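You operate a simulated robot arm through the tools that you are given. There is no shell and no other tool. Be economical: measure what you need, move in short steps, check, and stop when the job is done.

You run a simulated two-armed robot. Do the job below in one go: nothing can be reset, and whatever is moved stays where it is left.

## Task
Shut the dance drawer.

Only the result counts: the job must be done as asked and must still hold three seconds after the hand-in. Knocking over, shifting, dropping, spilling or breaking anything else fails it.

## Robot
Two 7-joint arms with two-finger parallel grippers on one trunk, on a base that drives. Base frame: it is fixed to the floor where the robot stands at the start and does not move with it; the origin is under the middle of the robot, x ahead of it, y to its left, z up. Lengths are in mm, angles in rad, forces in N, time in s.
The left shoulder is at the start at [70, 134, 701], the right one opposite. With the tool pointing down near the work surface each hand reaches from about 100 to 640 mm from the robot's upright axis, wherever it stands, measured 20 degrees to its own side. Places, roughly: dance drawer [800, 100, 300]. Payload 1.57 kg a hand.
The tool frame of a hand sits at the grasp point between the pads (the TCP): z along the fingers, y along the line on which they close. The tips reach 30 mm beyond it. The gripper opens to 80 mm. The fingers are 17 mm wide and 12 mm thick; the gripper's body (40 by 82 mm) begins 80 mm behind the TCP.
Orientation is told as [roll, pitch, yaw] about the base's x, y, z axes, in that order, counted from this pose: with the fingers straight down and closing along the base's y, the tool's x points along the base's -x, its y along +y and its z along -z.

## Interface
- The arms move only by the tool servo_tool. It takes "left_motion", "right_motion" or both (then of equal length, played together; a hand with none holds still); each is a list of rows, each a list of 6 numbers: the shift along the tool's x, y, z in mm, then the turn, a rotation vector about the tool's x, y, z in rad. In form: [[x, y, z, wx, wy, wz], ...]. A call has 1 to 12 rows; each row shifts and turns the commanded pose from where the row before left it, along the tool's axes as they then stand. "left_hand" and "right_hand" are, for a hand that has rows, the gripper command, from -1 (fully open) to 1 (shut), values between in proportion, set as the call begins (left out, the last holds). A row lasts 0.2 s, in which the tool goes at most 50 mm and 0.15 rad; a call with a longer step from one row to the next is refused whole, and so is a gripper value outside its range. Where a pose cannot be reached the arm comes as near as it can. A force on the tool above 40 N (or 10 N above the force at the start of the call, whichever is more), or a blocked arm, ends the call early, and 0.2 s more pass. The fingers move at their own pace (about 153 mm/s each) and stop on an object; they squeeze with about 39 N. The grip force told is the motor's: it shows also when the fingers shut on nothing. Time passes only in rows, and 0.2 s behind the last, so rows that do not move let the fingers close. The reply holds the time, the measured pose of the TCP, the force on the tool along the base axes, the opening and the grip force, in the units named above and with some noise.
- Cameras (640 x 400 px; columns grow to the right, rows downward): "scene" is now at [130.3, 16.2, 917.3]; the picture's right is [0.20, -0.98, 0.00], its down [-0.69, -0.14, -0.71] and it looks along [0.70, 0.14, -0.70] (base axes); focal length 262 px, centre (320, 200). "left" rides on the left gripper at [72, 7, -122] in its tool frame; the picture's right is [-0.09, 1.00, 0.00], its down [-0.84, -0.08, -0.54] and it looks along [-0.54, -0.05, 0.84] (tool axes); focal length 238 px, centre (320, 200). "right" rides on the right gripper at [72, -7, -122] in its tool frame; the picture's right is [0.09, 1.00, 0.00], its down [-0.84, 0.08, -0.54] and it looks along [-0.54, 0.05, 0.84] (tool axes); focal length 238 px, centre (320, 200). There is no depth. A picture from a camera that has moved, and an enlarged one, comes with that camera's place and axes in the base frame and with its lens.
- camera(camera): a new picture of that camera. It takes no simulated time.
- lift_body(by): slides the trunk up (or, below 0, down) by that many mm; the arms and the scene camera ride with it, the base frame stays. It gives what a move gives, with no picture.
- steer(legs): drives the robot by 1 to 6 legs, each [ahead, left, turn to the left] in mm, mm and rad, along the robot's own axes; the way and the turn of a leg run together, so that a leg with both is an arc; at most 1500 mm and 3.142 rad a leg. The arms and the cameras ride along, it lands a little off, and it stops where it bumps. It gives what a move gives.
- turn_head(pan, tilt): turns the head with the scene camera to pan (to the left, within 1.501 rad either way) and tilt (down, from -0.506 to 1.204), counted from straight ahead of the robot. It gives what a move gives.
- inspect(camera, box): a new picture of the part [left, top, right, bottom] of that camera's present view, enlarged. It takes no simulated time.
- hand_in(): hands the job in; it is judged then, once.

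Work in short steps. Places have to be worked out from the pictures, the camera data and where the tool is seen: move nearer, look again, correct. Check each grasp and each placing, and mend what went wrong. You have 120 turns and 92 pictures in all, those below and enlarged ones among them. Open the grippers and draw the arms clear of the work before you hand the job in, unless the task says otherwise; then end with one line.

The tools are called by a JSON object that holds its "name" and its "arguments". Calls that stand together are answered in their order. servo_tool: Moves the arms, as the interface text tells. Its arguments: {"type":"object","properties":{"left_motion":{"type":"array"},"left_hand":{"type":"number"},"right_motion":{"type":"array"},"right_hand":{"type":"number"}},"required":[]} The other tools are called the same way: lift_body (by) slides the trunk up or down; steer (legs) drives the base; turn_head (pan, tilt) turns the head that bears the scene camera; camera (camera) takes a picture; inspect (camera, box) takes an enlarged picture of a part of a camera's view; hand_in () hands the job in.

At the start:

```text
time: 0.0
left_tcp_pos: [486.5, 232.3, 586.7]
left_tcp_rot: [0.0, -0.001, -0.001]
left_wrist_force: [0.0, -0.7, 0.4]
left_width: 80.2
left_grip_force: 0.1
right_tcp_pos: [436.6, -104.9, 563.2]
right_tcp_rot: [0.0, 0.0, 0.0]
right_wrist_force: [-0.1, -0.3, -0.4]
right_width: 79.7
right_grip_force: 0.1
trunk travel left (down, up): [-275.0, 665.0]
robot x, y, heading: [-0.4, 1.0, 0.003]
head pan, tilt: [0.204, 0.777]
```

scene: 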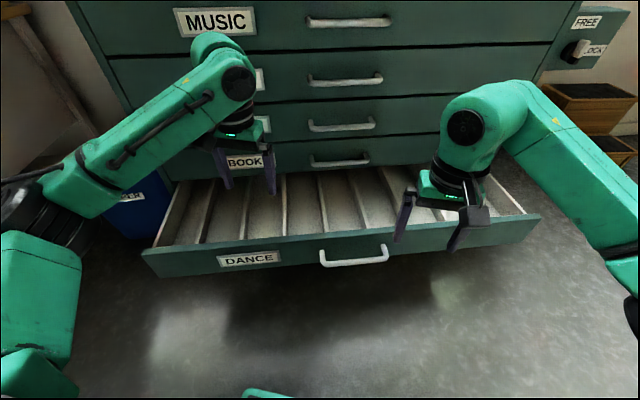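
right: 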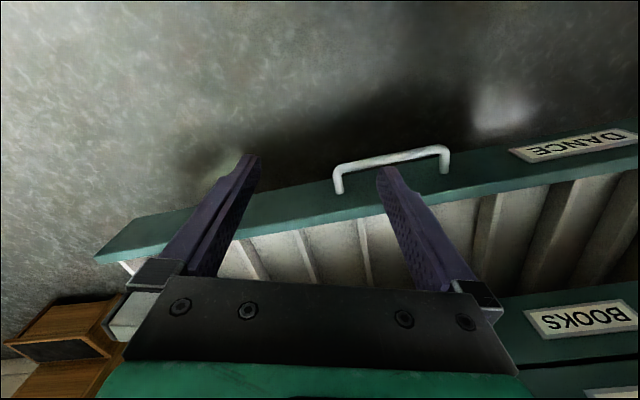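
left: 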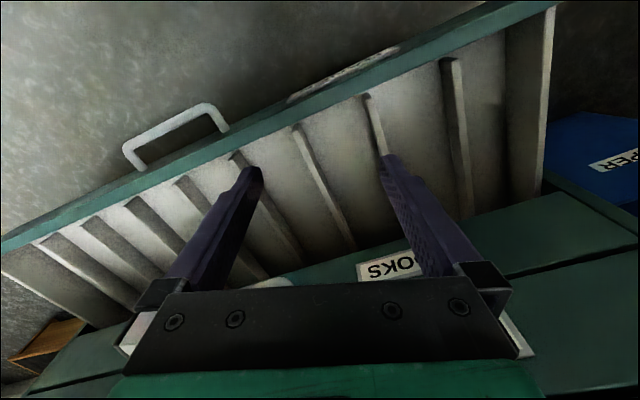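

The dance drawer stands open, and there is a FREE/LOCK knob on the cabinet's right. I look closer at both first.

{"name": "inspect", "arguments": {"camera": "scene", "box": [540, 0, 640, 80]}}

{"name": "inspect", "arguments": {"camera": "scene", "box": [120, 120, 560, 300]}}

```text
5.00 times, centred on (590, 40) of scene
camera zoom: at [130.3, 16.2, 917.3], right [0.2, -0.98, 0.0], down [-0.69, -0.14, -0.71], along [0.7, 0.14, -0.7], focal length 1310 px, centre (-1030, 1000)
```

zoom: 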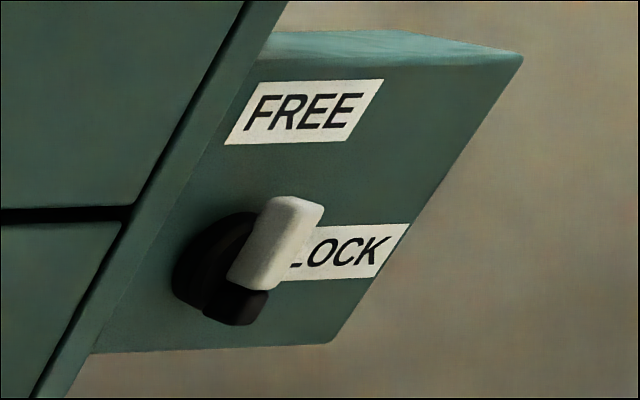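

```text
1.45 times, centred on (340, 210) of scene
camera zoom: at [130.3, 16.2, 917.3], right [0.2, -0.98, 0.0], down [-0.69, -0.14, -0.71], along [0.7, 0.14, -0.7], focal length 381 px, centre (291, 186)
```

zoom: 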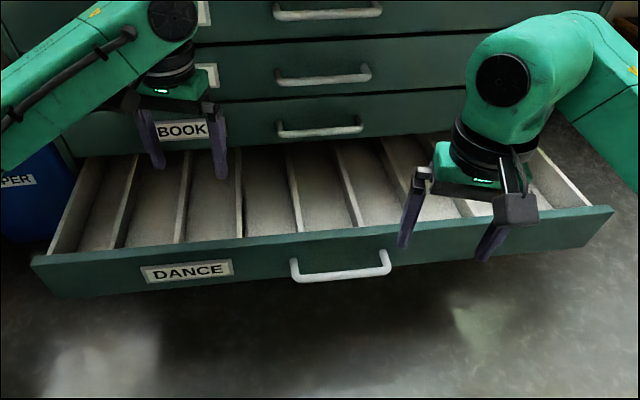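

The knob seems turned toward LOCK, which may block the drawer. I turn the head to see it and the whole cabinet better.

{"name": "turn_head", "arguments": {"pan": -0.35, "tilt": 0.35}}

{"name": "camera", "arguments": {"camera": "scene"}}

```text
time: 1.0
left_tcp_pos: [487.8, 232.9, 585.9]
left_tcp_rot: [0.0, 0.001, -0.002]
left_wrist_force: [0.2, 0.5, -0.1]
left_width: 80.2
left_grip_force: 0.1
right_tcp_pos: [437.2, -106.0, 562.2]
right_tcp_rot: [0.0, -0.001, -0.002]
right_wrist_force: [-0.5, 0.0, -0.3]
right_width: 79.9
right_grip_force: 0.0
trunk travel left (down, up): [-275.0, 665.0]
robot x, y, heading: [-4.7, 1.7, 0.004]
head pan, tilt: [-0.351, 0.351]
```

```text
86 pictures are left
camera scene: at [137.7, -32.3, 955.0], right [-0.34, -0.94, 0.0], down [-0.32, 0.12, -0.94], along [0.88, -0.32, -0.34], focal length 262 px, centre (320, 200)
```

scene: 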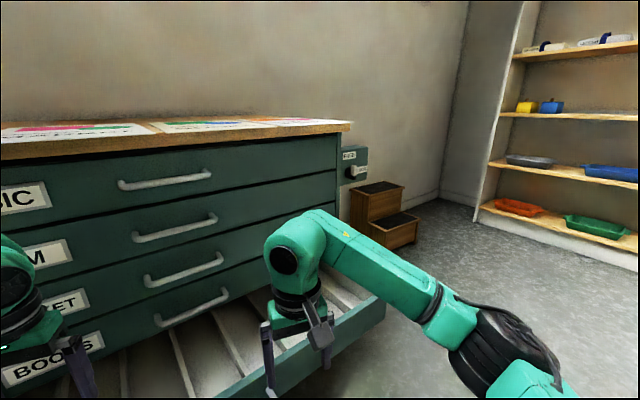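

{"name": "inspect", "arguments": {"camera": "scene", "box": [325, 135, 389, 195]}}

{"name": "turn_head", "arguments": {"pan": 0.25, "tilt": 0.45}}

{"name": "camera", "arguments": {"camera": "scene"}}

```text
6.67 times, centred on (357, 165) of scene
camera zoom: at [137.7, -32.3, 955.0], right [-0.34, -0.94, 0.0], down [-0.32, 0.12, -0.94], along [0.88, -0.32, -0.34], focal length 1747 px, centre (73, 433)
```

zoom: 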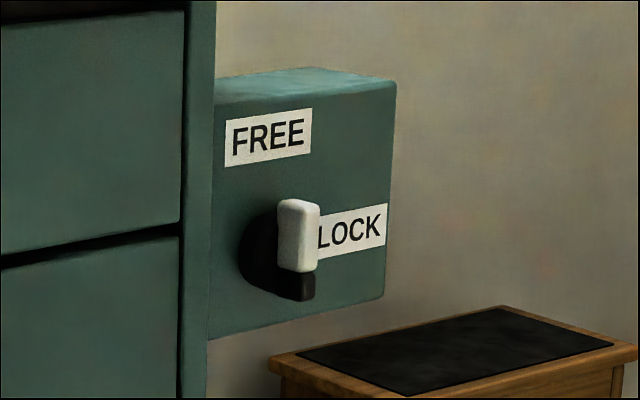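

```text
time: 2.0
left_tcp_pos: [486.6, 232.1, 585.6]
left_tcp_rot: [-0.001, -0.002, -0.001]
left_wrist_force: [-0.6, -0.5, -0.3]
left_width: 79.9
left_grip_force: 0.1
right_tcp_pos: [436.5, -106.7, 563.0]
right_tcp_rot: [0.001, 0.0, -0.001]
right_wrist_force: [-0.6, 0.5, 0.3]
right_width: 80.5
right_grip_force: 0.1
trunk travel left (down, up): [-275.0, 665.0]
robot x, y, heading: [-1.1, 2.2, -0.002]
head pan, tilt: [0.25, 0.45]
```

```text
84 pictures are left
camera scene: at [139.4, 22.3, 945.9], right [0.25, -0.97, 0.0], down [-0.42, -0.11, -0.9], along [0.87, 0.22, -0.44], focal length 262 px, centre (320, 200)
```

scene: 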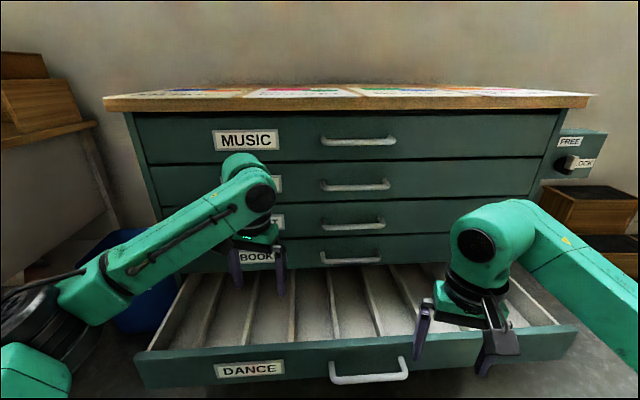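

Estimates: the dance front is at n·p≈520 with push direction n≈(0.95,0.31), the handle at about [487,3,366], and the drawer is open by about 250 mm. I back off a little and square up with the cabinet, then look again.

{"name": "steer", "arguments": {"legs": [[-150, 0, 0], [0, 0, 0.31]]}}

{"name": "turn_head", "arguments": {"pan": 0.0, "tilt": 0.6}}

{"name": "camera", "arguments": {"camera": "scene"}}

```text
time: 4.3
left_tcp_pos: [243.0, 370.2, 587.1]
left_tcp_rot: [0.001, -0.002, 0.312]
left_wrist_force: [0.6, 0.1, -0.6]
left_width: 79.8
left_grip_force: 0.1
right_tcp_pos: [297.6, 32.2, 561.3]
right_tcp_rot: [0.0, 0.001, 0.313]
right_wrist_force: [0.0, 0.5, -0.4]
right_width: 79.9
right_grip_force: 0.0
trunk travel left (down, up): [-275.0, 665.0]
robot x, y, heading: [-152.8, -2.5, 0.307]
head pan, tilt: [0.25, 0.45]
```

```text
time: 5.1
left_tcp_pos: [242.6, 370.7, 586.6]
left_tcp_rot: [0.002, 0.0, 0.309]
left_wrist_force: [0.1, -0.6, 1.0]
left_width: 80.0
left_grip_force: 0.1
right_tcp_pos: [297.1, 32.6, 562.4]
right_tcp_rot: [0.0, 0.0, 0.31]
right_wrist_force: [-0.6, 0.9, 0.1]
right_width: 79.8
right_grip_force: 0.1
trunk travel left (down, up): [-275.0, 665.0]
robot x, y, heading: [-150.4, -0.5, 0.306]
head pan, tilt: [0.0, 0.6]
```

```text
83 pictures are left
camera scene: at [-18.0, 41.9, 932.3], right [0.31, -0.95, 0.0], down [-0.54, -0.17, -0.83], along [0.79, 0.25, -0.56], focal length 262 px, centre (320, 200)
```

scene: 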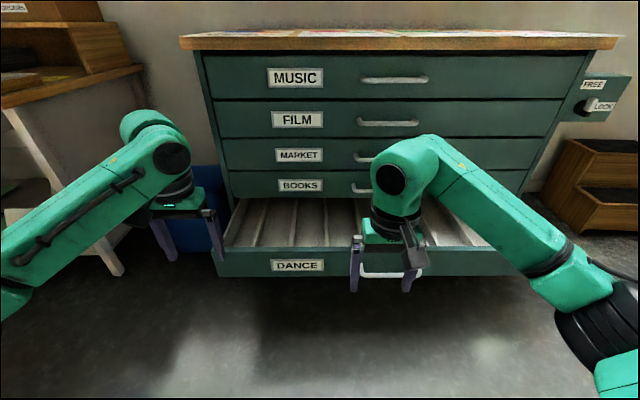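

The view is now square; the handle centre is about 610 mm ahead of the robot and 190 to its right. I shut the right gripper and pitch it forward so the fingertips can push on the front.

{"name": "servo_tool", "arguments": {"right_motion": [[0, 0, 0, 0, -0.15, 0], [0, 0, 0, 0, -0.15, 0], [0, 0, 0, 0, -0.15, 0], [0, 0, 0, 0, -0.15, 0], [0, 0, 0, 0, -0.15, 0], [0, 0, 0, 0, -0.15, 0], [0, 0, 0, 0, -0.15, 0]], "right_hand": 1}}

{"name": "camera", "arguments": {"camera": "scene"}}

{"name": "camera", "arguments": {"camera": "right"}}

```text
time: 6.7
left_tcp_pos: [242.9, 369.5, 587.8]
left_tcp_rot: [-0.001, 0.0, 0.31]
left_wrist_force: [0.2, -0.4, 0.0]
left_width: 80.4
left_grip_force: 0.0
right_tcp_pos: [297.3, 32.6, 562.2]
right_tcp_rot: [0.004, -1.052, 0.309]
right_wrist_force: [-0.2, 1.1, 0.6]
right_width: 0.0
right_grip_force: 20.9
trunk travel left (down, up): [-275.0, 665.0]
robot x, y, heading: [-151.8, 2.7, 0.309]
head pan, tilt: [0.0, 0.6]
```

```text
82 pictures are left
camera scene: at [-18.0, 41.8, 932.3], right [0.31, -0.95, 0.0], down [-0.54, -0.17, -0.82], along [0.79, 0.25, -0.57], focal length 262 px, centre (320, 200)
```

scene: 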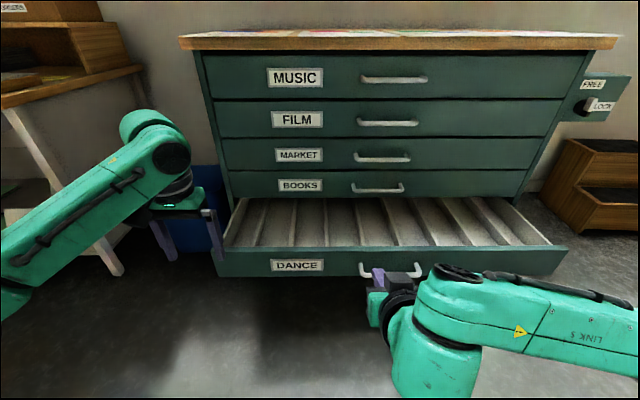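

```text
81 pictures are left
camera right: at [165.4, -17.0, 561.1], right [-0.35, 0.93, -0.08], down [-0.08, 0.06, 1.0], along [0.93, 0.35, 0.05], focal length 238 px, centre (320, 200)
```

right: 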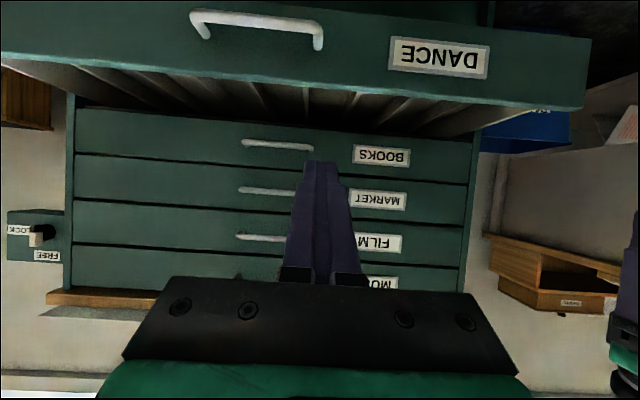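

The drawer front is about 690 mm ahead with its rim at z≈377, and the handle at z≈345. I bring the fingertips close in front of it, between the handle and the label.

{"name": "servo_tool", "arguments": {"right_motion": [[16.9, 8, 38.2, 0, 0, 0], [16.9, 8, 38.2, 0, 0, 0], [16.9, 8, 38.2, 0, 0, 0], [16.9, 8, 38.2, 0, 0, 0], [16.9, 8, 38.2, 0, 0, 0], [16.9, 8, 38.2, 0, 0, 0]]}}

{"name": "camera", "arguments": {"camera": "scene"}}

{"name": "camera", "arguments": {"camera": "right"}}

```text
time: 8.1
left_tcp_pos: [242.7, 370.1, 585.9]
left_tcp_rot: [-0.001, 0.002, 0.312]
left_wrist_force: [0.2, -0.1, -0.4]
left_width: 80.0
left_grip_force: 0.1
right_tcp_pos: [423.3, 123.9, 360.3]
right_tcp_rot: [0.002, -1.048, 0.311]
right_wrist_force: [0.5, 0.6, 0.1]
right_width: 0.0
right_grip_force: 21.0
trunk travel left (down, up): [-275.0, 665.0]
robot x, y, heading: [-154.1, 1.8, 0.314]
head pan, tilt: [0.0, 0.6]
```

```text
80 pictures are left
camera scene: at [-17.8, 42.0, 932.3], right [0.31, -0.95, 0.0], down [-0.54, -0.17, -0.82], along [0.79, 0.25, -0.57], focal length 262 px, centre (320, 200)
```

scene: 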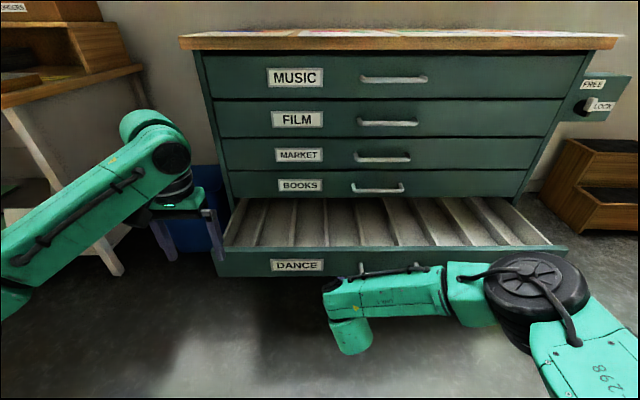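

```text
79 pictures are left
camera right: at [290.8, 74.7, 358.7], right [-0.35, 0.93, -0.08], down [-0.07, 0.06, 1.0], along [0.93, 0.35, 0.05], focal length 238 px, centre (320, 200)
```

right: 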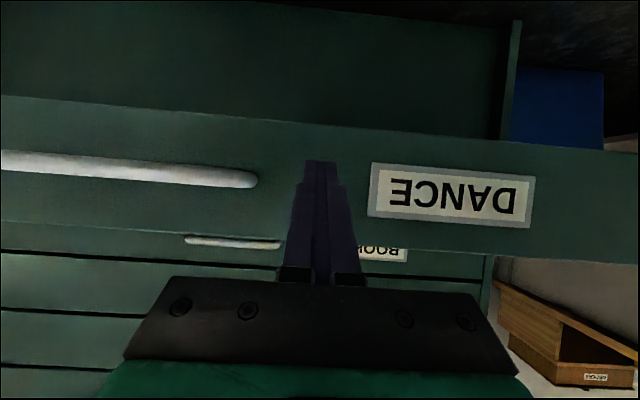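

The fingertips face the plate (z about 290–408) between handle and label. I advance slowly until contact shows.

{"name": "servo_tool", "arguments": {"right_motion": [[-7.5, 0, 13, 0, 0, 0], [-7.5, 0, 13, 0, 0, 0], [-7.5, 0, 13, 0, 0, 0], [-5, 0, 8.7, 0, 0, 0], [-5, 0, 8.7, 0, 0, 0], [-5, 0, 8.7, 0, 0, 0], [-5, 0, 8.7, 0, 0, 0], [-5, 0, 8.7, 0, 0, 0], [-5, 0, 8.7, 0, 0, 0]]}}

{"name": "camera", "arguments": {"camera": "right"}}

```text
time: 10.1
left_tcp_pos: [241.9, 369.5, 586.4]
left_tcp_rot: [0.0, -0.003, 0.311]
left_wrist_force: [0.0, 0.3, 0.2]
left_width: 80.2
left_grip_force: 0.0
right_tcp_pos: [525.3, 156.6, 359.6]
right_tcp_rot: [0.002, -1.049, 0.311]
right_wrist_force: [0.1, 0.1, -0.4]
right_width: 0.0
right_grip_force: 21.4
trunk travel left (down, up): [-275.0, 665.0]
robot x, y, heading: [-148.5, -4.2, 0.309]
head pan, tilt: [0.0, 0.6]
```

```text
78 pictures are left
camera right: at [392.1, 106.9, 358.5], right [-0.35, 0.93, -0.08], down [-0.07, 0.06, 1.0], along [0.93, 0.35, 0.05], focal length 238 px, centre (320, 200)
```

right: 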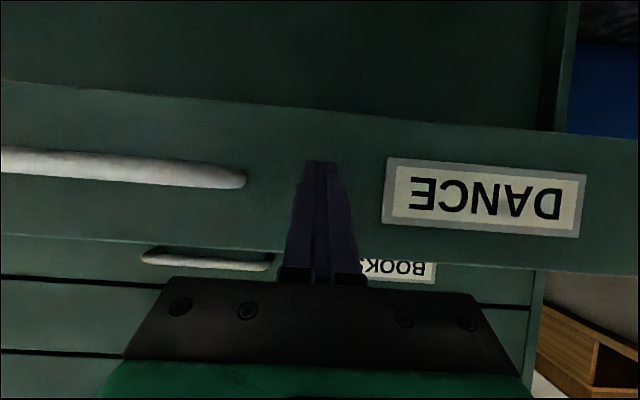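

No force is told, yet the label grew less than expected, so the drawer may be moving already. I check the scene view.

{"name": "camera", "arguments": {"camera": "scene"}}

```text
77 pictures are left
camera scene: at [-17.8, 42.0, 932.2], right [0.31, -0.95, 0.0], down [-0.54, -0.17, -0.82], along [0.79, 0.25, -0.57], focal length 262 px, centre (320, 200)
```

scene: 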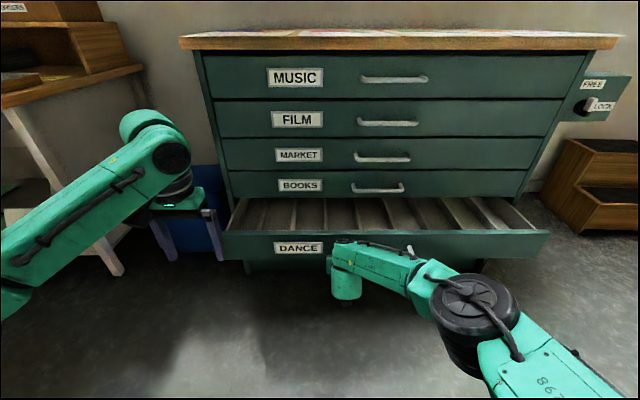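

The drawer is sliding freely inward. I keep pushing in moderate steps.

{"name": "servo_tool", "arguments": {"right_motion": [[-5, 0, 8.7, 0, 0, 0], [-5, 0, 8.7, 0, 0, 0], [-5, 0, 8.7, 0, 0, 0], [-5, 0, 8.7, 0, 0, 0], [-5, 0, 8.7, 0, 0, 0], [-5, 0, 8.7, 0, 0, 0], [-5, 0, 8.7, 0, 0, 0], [-5, 0, 8.7, 0, 0, 0]]}}

{"name": "camera", "arguments": {"camera": "scene"}}

```text
time: 11.9
left_tcp_pos: [242.3, 370.4, 586.5]
left_tcp_rot: [0.001, 0.001, 0.31]
left_wrist_force: [-0.3, 0.4, 1.0]
left_width: 80.0
left_grip_force: 0.1
right_tcp_pos: [548.5, 159.3, 354.1]
right_tcp_rot: [0.0, -1.049, 0.31]
right_wrist_force: [-0.2, -1.2, -0.6]
right_width: 0.2
right_grip_force: 21.4
right hand out of reach, approached as far as the arm can: row 3, 4, 5, 6, 7, 8
trunk travel left (down, up): [-275.0, 665.0]
robot x, y, heading: [-150.4, 3.1, 0.304]
head pan, tilt: [0.0, 0.6]
```

```text
76 pictures are left
camera scene: at [-18.0, 41.9, 932.3], right [0.31, -0.95, 0.0], down [-0.54, -0.17, -0.82], along [0.79, 0.25, -0.57], focal length 262 px, centre (320, 200)
```

scene: 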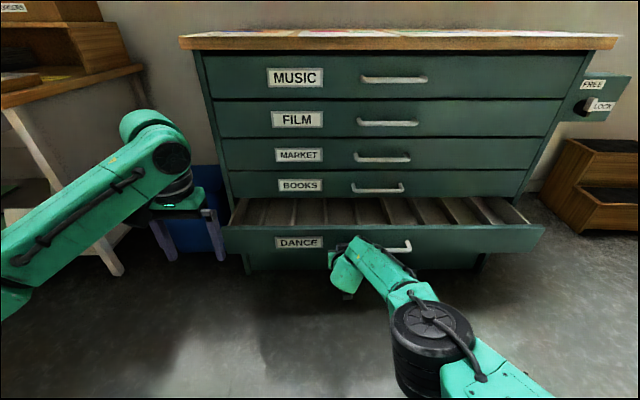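

The arm is at its reach limit, so I push on with the base in small drives.

{"name": "steer", "arguments": {"legs": [[60, 0, 0]]}}

{"name": "camera", "arguments": {"camera": "scene"}}

{"name": "camera", "arguments": {"camera": "right"}}

```text
time: 12.9
left_tcp_pos: [301.1, 387.4, 586.0]
left_tcp_rot: [0.0, 0.001, 0.31]
left_wrist_force: [0.2, 0.0, -0.2]
left_width: 79.8
left_grip_force: 0.0
right_tcp_pos: [606.4, 177.4, 353.4]
right_tcp_rot: [-0.001, -1.049, 0.31]
right_wrist_force: [-0.5, 0.2, -0.5]
right_width: 0.0
right_grip_force: 21.5
trunk travel left (down, up): [-275.0, 665.0]
robot x, y, heading: [-91.0, 18.6, 0.31]
head pan, tilt: [0.0, 0.6]
```

```text
75 pictures are left
camera scene: at [41.1, 60.8, 932.2], right [0.31, -0.95, 0.0], down [-0.54, -0.17, -0.82], along [0.79, 0.25, -0.57], focal length 262 px, centre (320, 200)
```

scene: 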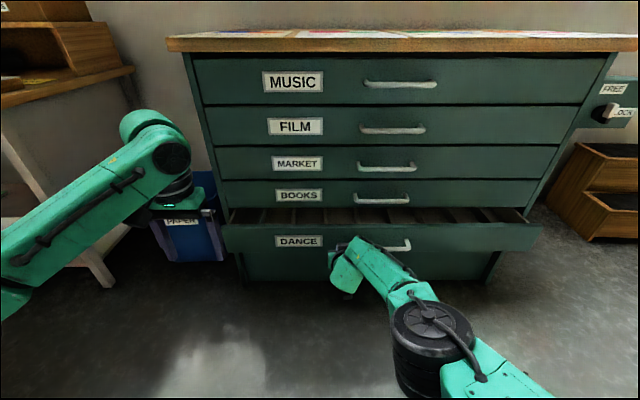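

```text
74 pictures are left
camera right: at [474.4, 127.7, 352.6], right [-0.35, 0.93, -0.08], down [-0.07, 0.06, 1.0], along [0.93, 0.35, 0.05], focal length 238 px, centre (320, 200)
```

right: 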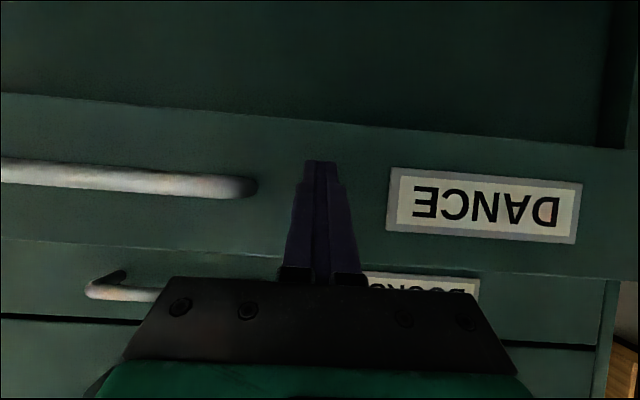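

It follows the push with no resistance, roughly 80–100 mm still to go. I drive another 50 mm.

{"name": "steer", "arguments": {"legs": [[50, 0, 0]]}}

{"name": "camera", "arguments": {"camera": "scene"}}

```text
time: 13.8
left_tcp_pos: [349.8, 402.2, 586.5]
left_tcp_rot: [0.0, 0.002, 0.308]
left_wrist_force: [0.2, -0.4, 0.1]
left_width: 80.1
left_grip_force: 0.1
right_tcp_pos: [654.6, 192.9, 354.1]
right_tcp_rot: [0.0, -1.05, 0.309]
right_wrist_force: [0.1, 0.2, 0.3]
right_width: 0.1
right_grip_force: 21.1
trunk travel left (down, up): [-275.0, 665.0]
robot x, y, heading: [-43.6, 33.8, 0.309]
head pan, tilt: [0.0, 0.6]
```

```text
73 pictures are left
camera scene: at [89.1, 76.0, 932.2], right [0.3, -0.95, 0.0], down [-0.54, -0.17, -0.82], along [0.79, 0.25, -0.57], focal length 262 px, centre (320, 200)
```

scene: 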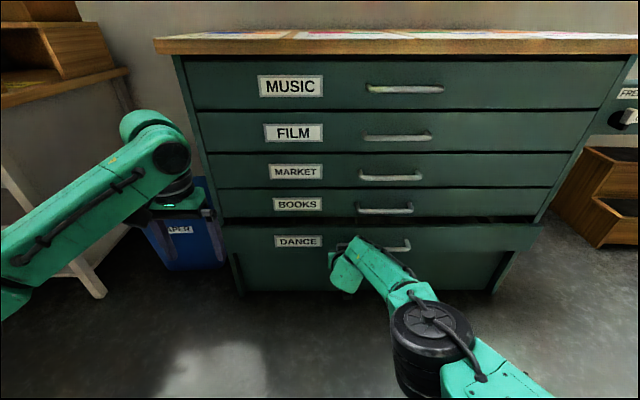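

Only a small opening (around 40–50 mm) is left. I drive 25 mm and check the force for the lock.

{"name": "steer", "arguments": {"legs": [[25, 0, 0]]}}

{"name": "camera", "arguments": {"camera": "scene"}}

```text
time: 14.6
left_tcp_pos: [373.7, 410.9, 585.6]
left_tcp_rot: [0.0, 0.0, 0.311]
left_wrist_force: [-0.5, 0.1, -0.8]
left_width: 80.2
left_grip_force: 0.1
right_tcp_pos: [678.5, 198.6, 352.4]
right_tcp_rot: [0.0, -1.049, 0.31]
right_wrist_force: [-0.3, 0.5, 0.1]
right_width: 0.0
right_grip_force: 21.0
trunk travel left (down, up): [-275.0, 665.0]
robot x, y, heading: [-23.8, 45.1, 0.31]
head pan, tilt: [0.0, 0.6]
```

```text
72 pictures are left
camera scene: at [113.1, 83.8, 932.2], right [0.3, -0.95, 0.0], down [-0.54, -0.17, -0.82], along [0.79, 0.25, -0.57], focal length 262 px, centre (320, 200)
```

scene: 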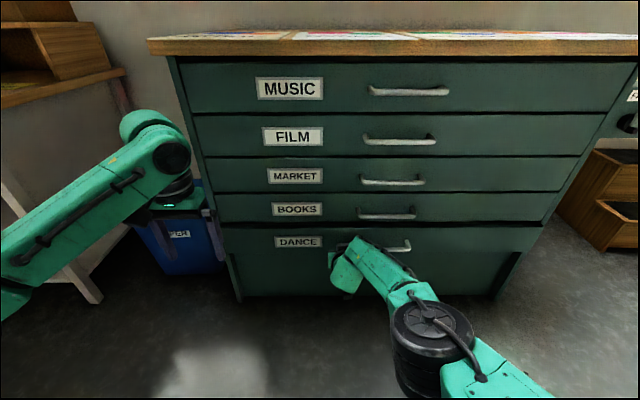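

Still no force; about 20 mm remain. I continue in 10 mm drives.

{"name": "steer", "arguments": {"legs": [[12, 0, 0]]}}

{"name": "inspect", "arguments": {"camera": "scene", "box": [200, 180, 560, 310]}}

```text
time: 15.4
left_tcp_pos: [384.9, 413.8, 587.4]
left_tcp_rot: [-0.001, 0.0, 0.31]
left_wrist_force: [0.3, 0.4, -0.2]
left_width: 80.3
left_grip_force: 0.1
right_tcp_pos: [690.4, 204.1, 354.7]
right_tcp_rot: [-0.001, -1.049, 0.307]
right_wrist_force: [0.0, 0.2, 0.2]
right_width: 0.3
right_grip_force: 21.6
trunk travel left (down, up): [-275.0, 665.0]
robot x, y, heading: [-6.5, 45.7, 0.312]
head pan, tilt: [0.0, 0.6]
```

```text
1.78 times, centred on (380, 245) of scene
camera zoom: at [124.4, 87.3, 932.2], right [0.3, -0.95, 0.0], down [-0.54, -0.17, -0.82], along [0.79, 0.25, -0.57], focal length 466 px, centre (213, 120)
```

zoom: 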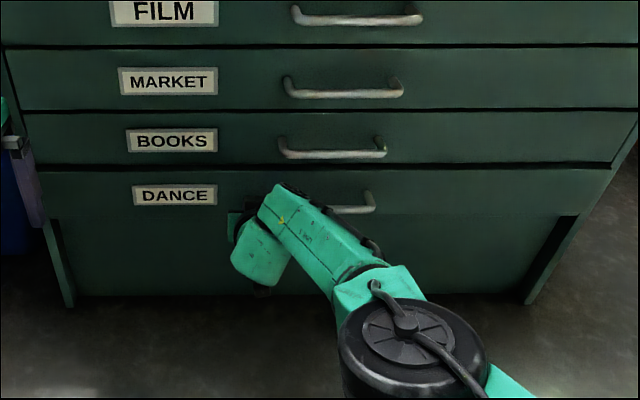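

Nearly there, no force yet. Another 12 mm.

{"name": "steer", "arguments": {"legs": [[12, 0, 0]]}}

{"name": "inspect", "arguments": {"camera": "scene", "box": [200, 180, 560, 310]}}

```text
time: 16.1
left_tcp_pos: [397.2, 418.8, 586.1]
left_tcp_rot: [0.0, 0.002, 0.308]
left_wrist_force: [0.1, -0.3, 0.7]
left_width: 80.0
left_grip_force: 0.1
right_tcp_pos: [701.6, 207.4, 353.7]
right_tcp_rot: [0.0, -1.051, 0.31]
right_wrist_force: [0.4, 0.2, 0.0]
right_width: 0.0
right_grip_force: 21.2
trunk travel left (down, up): [-275.0, 665.0]
robot x, y, heading: [1.6, 47.5, 0.308]
head pan, tilt: [0.0, 0.6]
```

```text
1.78 times, centred on (380, 245) of scene
camera zoom: at [135.9, 91.0, 932.2], right [0.3, -0.95, 0.0], down [-0.54, -0.17, -0.82], along [0.79, 0.25, -0.57], focal length 466 px, centre (213, 120)
```

zoom: 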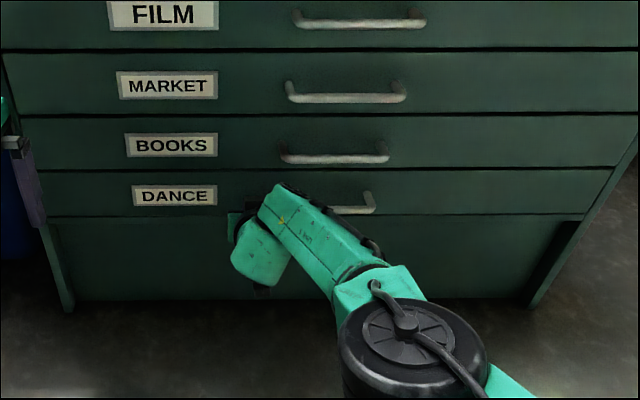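

The front looks nearly flush, though the drawer was still moving with the hand. I push 8 mm more until it stops.

{"name": "steer", "arguments": {"legs": [[8, 0, 0]]}}

{"name": "inspect", "arguments": {"camera": "scene", "box": [200, 180, 560, 310]}}

{"name": "inspect", "arguments": {"camera": "right", "box": [0, 80, 640, 400]}}

```text
time: 16.9
left_tcp_pos: [399.7, 418.1, 587.0]
left_tcp_rot: [0.0, -0.002, 0.308]
left_wrist_force: [-0.6, -0.4, 0.7]
left_width: 80.2
left_grip_force: 0.1
right_tcp_pos: [702.9, 208.0, 353.2]
right_tcp_rot: [0.004, -1.047, 0.303]
right_wrist_force: [-12.8, -5.3, 7.0]
right_width: 0.0
right_grip_force: 21.1
trunk travel left (down, up): [-275.0, 665.0]
robot x, y, heading: [7.3, 48.0, 0.307]
head pan, tilt: [0.0, 0.6]
stopped in leg 1: the force on the tool passed its limit (the readings are from after the stop); the commanded pose is now the measured one
```

```text
1.78 times, centred on (380, 245) of scene
camera zoom: at [137.5, 91.2, 932.6], right [0.3, -0.95, 0.0], down [-0.54, -0.17, -0.83], along [0.79, 0.25, -0.56], focal length 466 px, centre (213, 120)
```

zoom: 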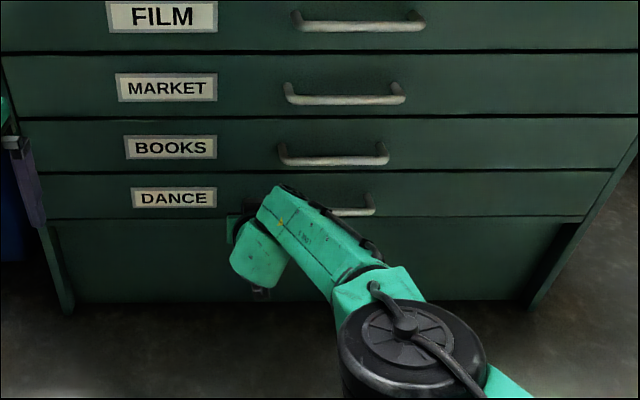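

```text
1.00 times, centred on (320, 240) of right
camera zoom: at [570.5, 158.4, 352.5], right [-0.35, 0.94, -0.08], down [-0.07, 0.06, 1.0], along [0.94, 0.35, 0.05], focal length 238 px, centre (320, 160)
```

zoom: 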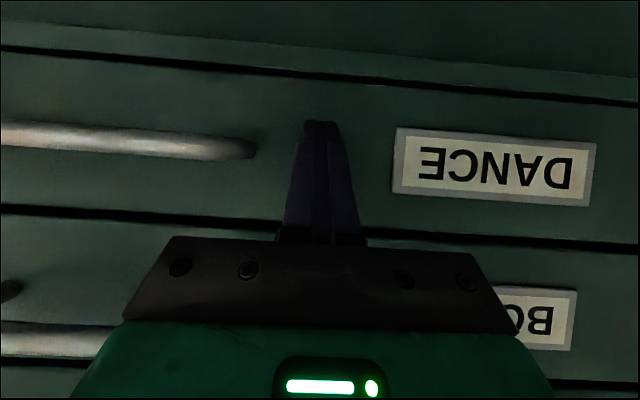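

A hard stop with the front apparently flush. I back the base away and check that it stays and is even with the others.

{"name": "steer", "arguments": {"legs": [[-200, 0, 0]]}}

{"name": "camera", "arguments": {"camera": "right"}}

{"name": "inspect", "arguments": {"camera": "scene", "box": [180, 130, 580, 300]}}

```text
time: 18.5
left_tcp_pos: [208.9, 359.4, 587.4]
left_tcp_rot: [0.001, 0.001, 0.313]
left_wrist_force: [1.2, -0.6, 0.3]
left_width: 80.0
left_grip_force: 0.1
right_tcp_pos: [513.0, 149.1, 351.1]
right_tcp_rot: [0.003, -1.043, 0.31]
right_wrist_force: [-0.3, -0.7, -0.8]
right_width: 0.0
right_grip_force: 20.9
trunk travel left (down, up): [-275.0, 665.0]
robot x, y, heading: [-185.6, -10.0, 0.312]
head pan, tilt: [0.0, 0.6]
```

```text
67 pictures are left
camera right: at [379.7, 99.1, 351.3], right [-0.35, 0.93, -0.08], down [-0.07, 0.06, 1.0], along [0.93, 0.35, 0.04], focal length 238 px, centre (320, 200)
```

right: 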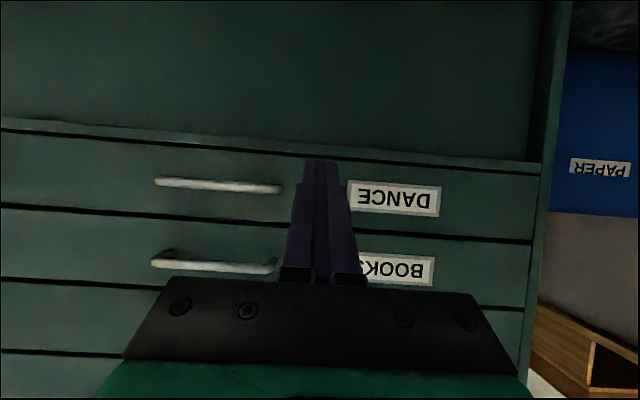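

```text
1.60 times, centred on (380, 215) of scene
camera zoom: at [-52.0, 31.0, 932.4], right [0.31, -0.95, 0.0], down [-0.54, -0.17, -0.83], along [0.79, 0.25, -0.56], focal length 419 px, centre (224, 176)
```

zoom: 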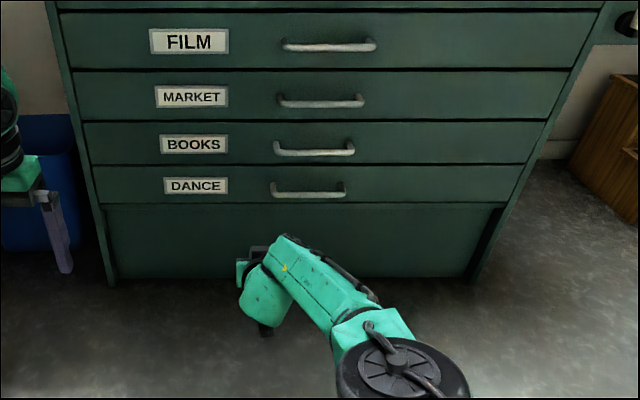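

The drawer looks flush with the others. I zoom in on it once to check the gap and edge.

{"name": "inspect", "arguments": {"camera": "right", "box": [340, 120, 580, 300]}}

{"name": "inspect", "arguments": {"camera": "scene", "box": [420, 190, 530, 260]}}

```text
2.22 times, centred on (460, 210) of right
camera zoom: at [379.7, 99.1, 351.3], right [-0.35, 0.93, -0.08], down [-0.07, 0.06, 1.0], along [0.93, 0.35, 0.04], focal length 530 px, centre (9, 178)
```

zoom: 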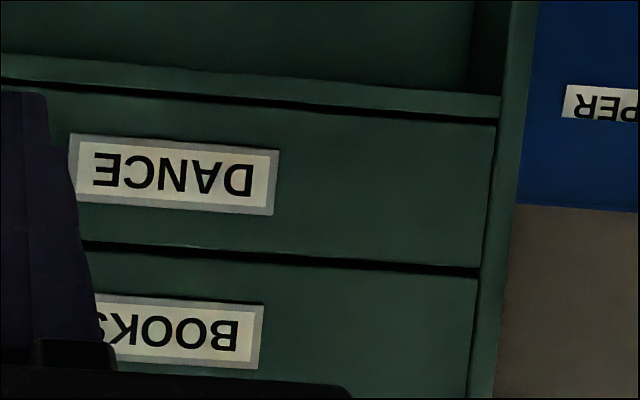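

```text
5.71 times, centred on (475, 225) of scene
camera zoom: at [-52.0, 31.0, 932.4], right [0.31, -0.95, 0.0], down [-0.54, -0.17, -0.83], along [0.79, 0.25, -0.56], focal length 1498 px, centre (-566, 57)
```

zoom: 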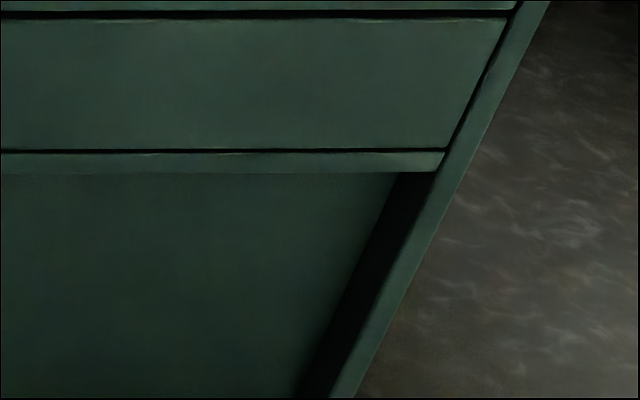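

The drawer is flush with even gaps all round and stayed shut. I open the right gripper, well clear of the cabinet, then hand in.

{"name": "servo_tool", "arguments": {"right_motion": [[0, 0, -20, 0, 0, 0], [0, 0, -20, 0, 0, 0], [0, 0, 0, 0, 0, 0]], "right_hand": -1}}

{"name": "camera", "arguments": {"camera": "scene"}}

```text
time: 19.3
left_tcp_pos: [209.9, 358.5, 586.0]
left_tcp_rot: [0.0, -0.001, 0.313]
left_wrist_force: [-0.6, 1.0, 0.2]
left_width: 79.9
left_grip_force: 0.1
right_tcp_pos: [511.1, 149.5, 351.3]
right_tcp_rot: [0.002, -1.044, 0.31]
right_wrist_force: [-0.8, 0.3, 0.3]
right_width: 80.0
right_grip_force: 0.0
right hand out of reach, approached as far as the arm can: row 1, 2
trunk travel left (down, up): [-275.0, 665.0]
robot x, y, heading: [-180.2, -10.9, 0.316]
head pan, tilt: [0.0, 0.6]
```

```text
63 pictures are left
camera scene: at [-51.6, 31.1, 932.3], right [0.31, -0.95, 0.0], down [-0.54, -0.17, -0.82], along [0.79, 0.25, -0.57], focal length 262 px, centre (320, 200)
```

scene: 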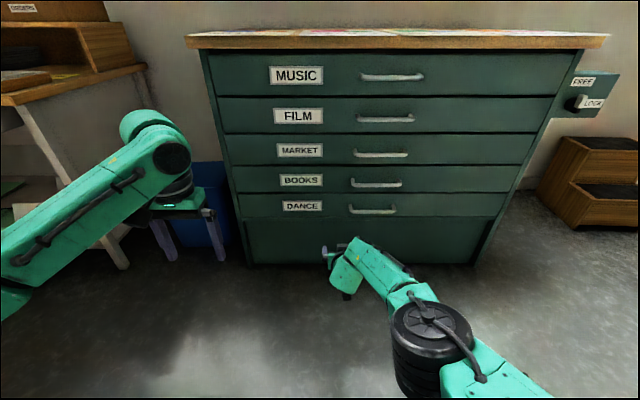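

The drawer is shut and the hand is about 160 mm clear of it. One last look at the knob, to be sure it is unchanged.

{"name": "inspect", "arguments": {"camera": "scene", "box": [545, 60, 635, 125]}}

```text
6.15 times, centred on (590, 92) of scene
camera zoom: at [-51.6, 31.1, 932.3], right [0.31, -0.95, 0.0], down [-0.54, -0.17, -0.82], along [0.79, 0.25, -0.57], focal length 1613 px, centre (-1342, 862)
```

zoom: 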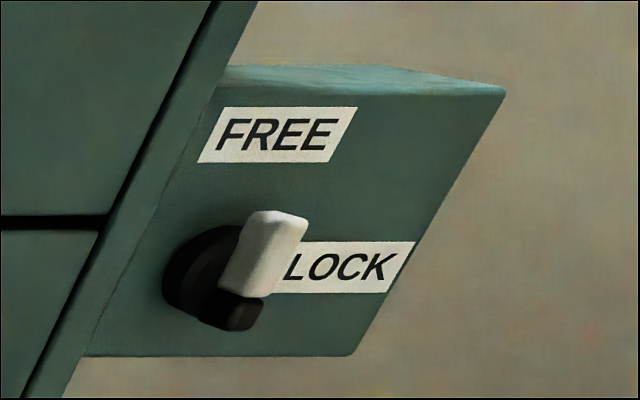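

The knob is unchanged and the drawer is fully shut, so I hand in.

{"name": "hand_in", "arguments": {}}

```text
The job is handed in.
```

The dance drawer is shut flush with the others and stayed shut after the hand backed off. Nothing else appears to have moved, and the lock knob is still where it was.
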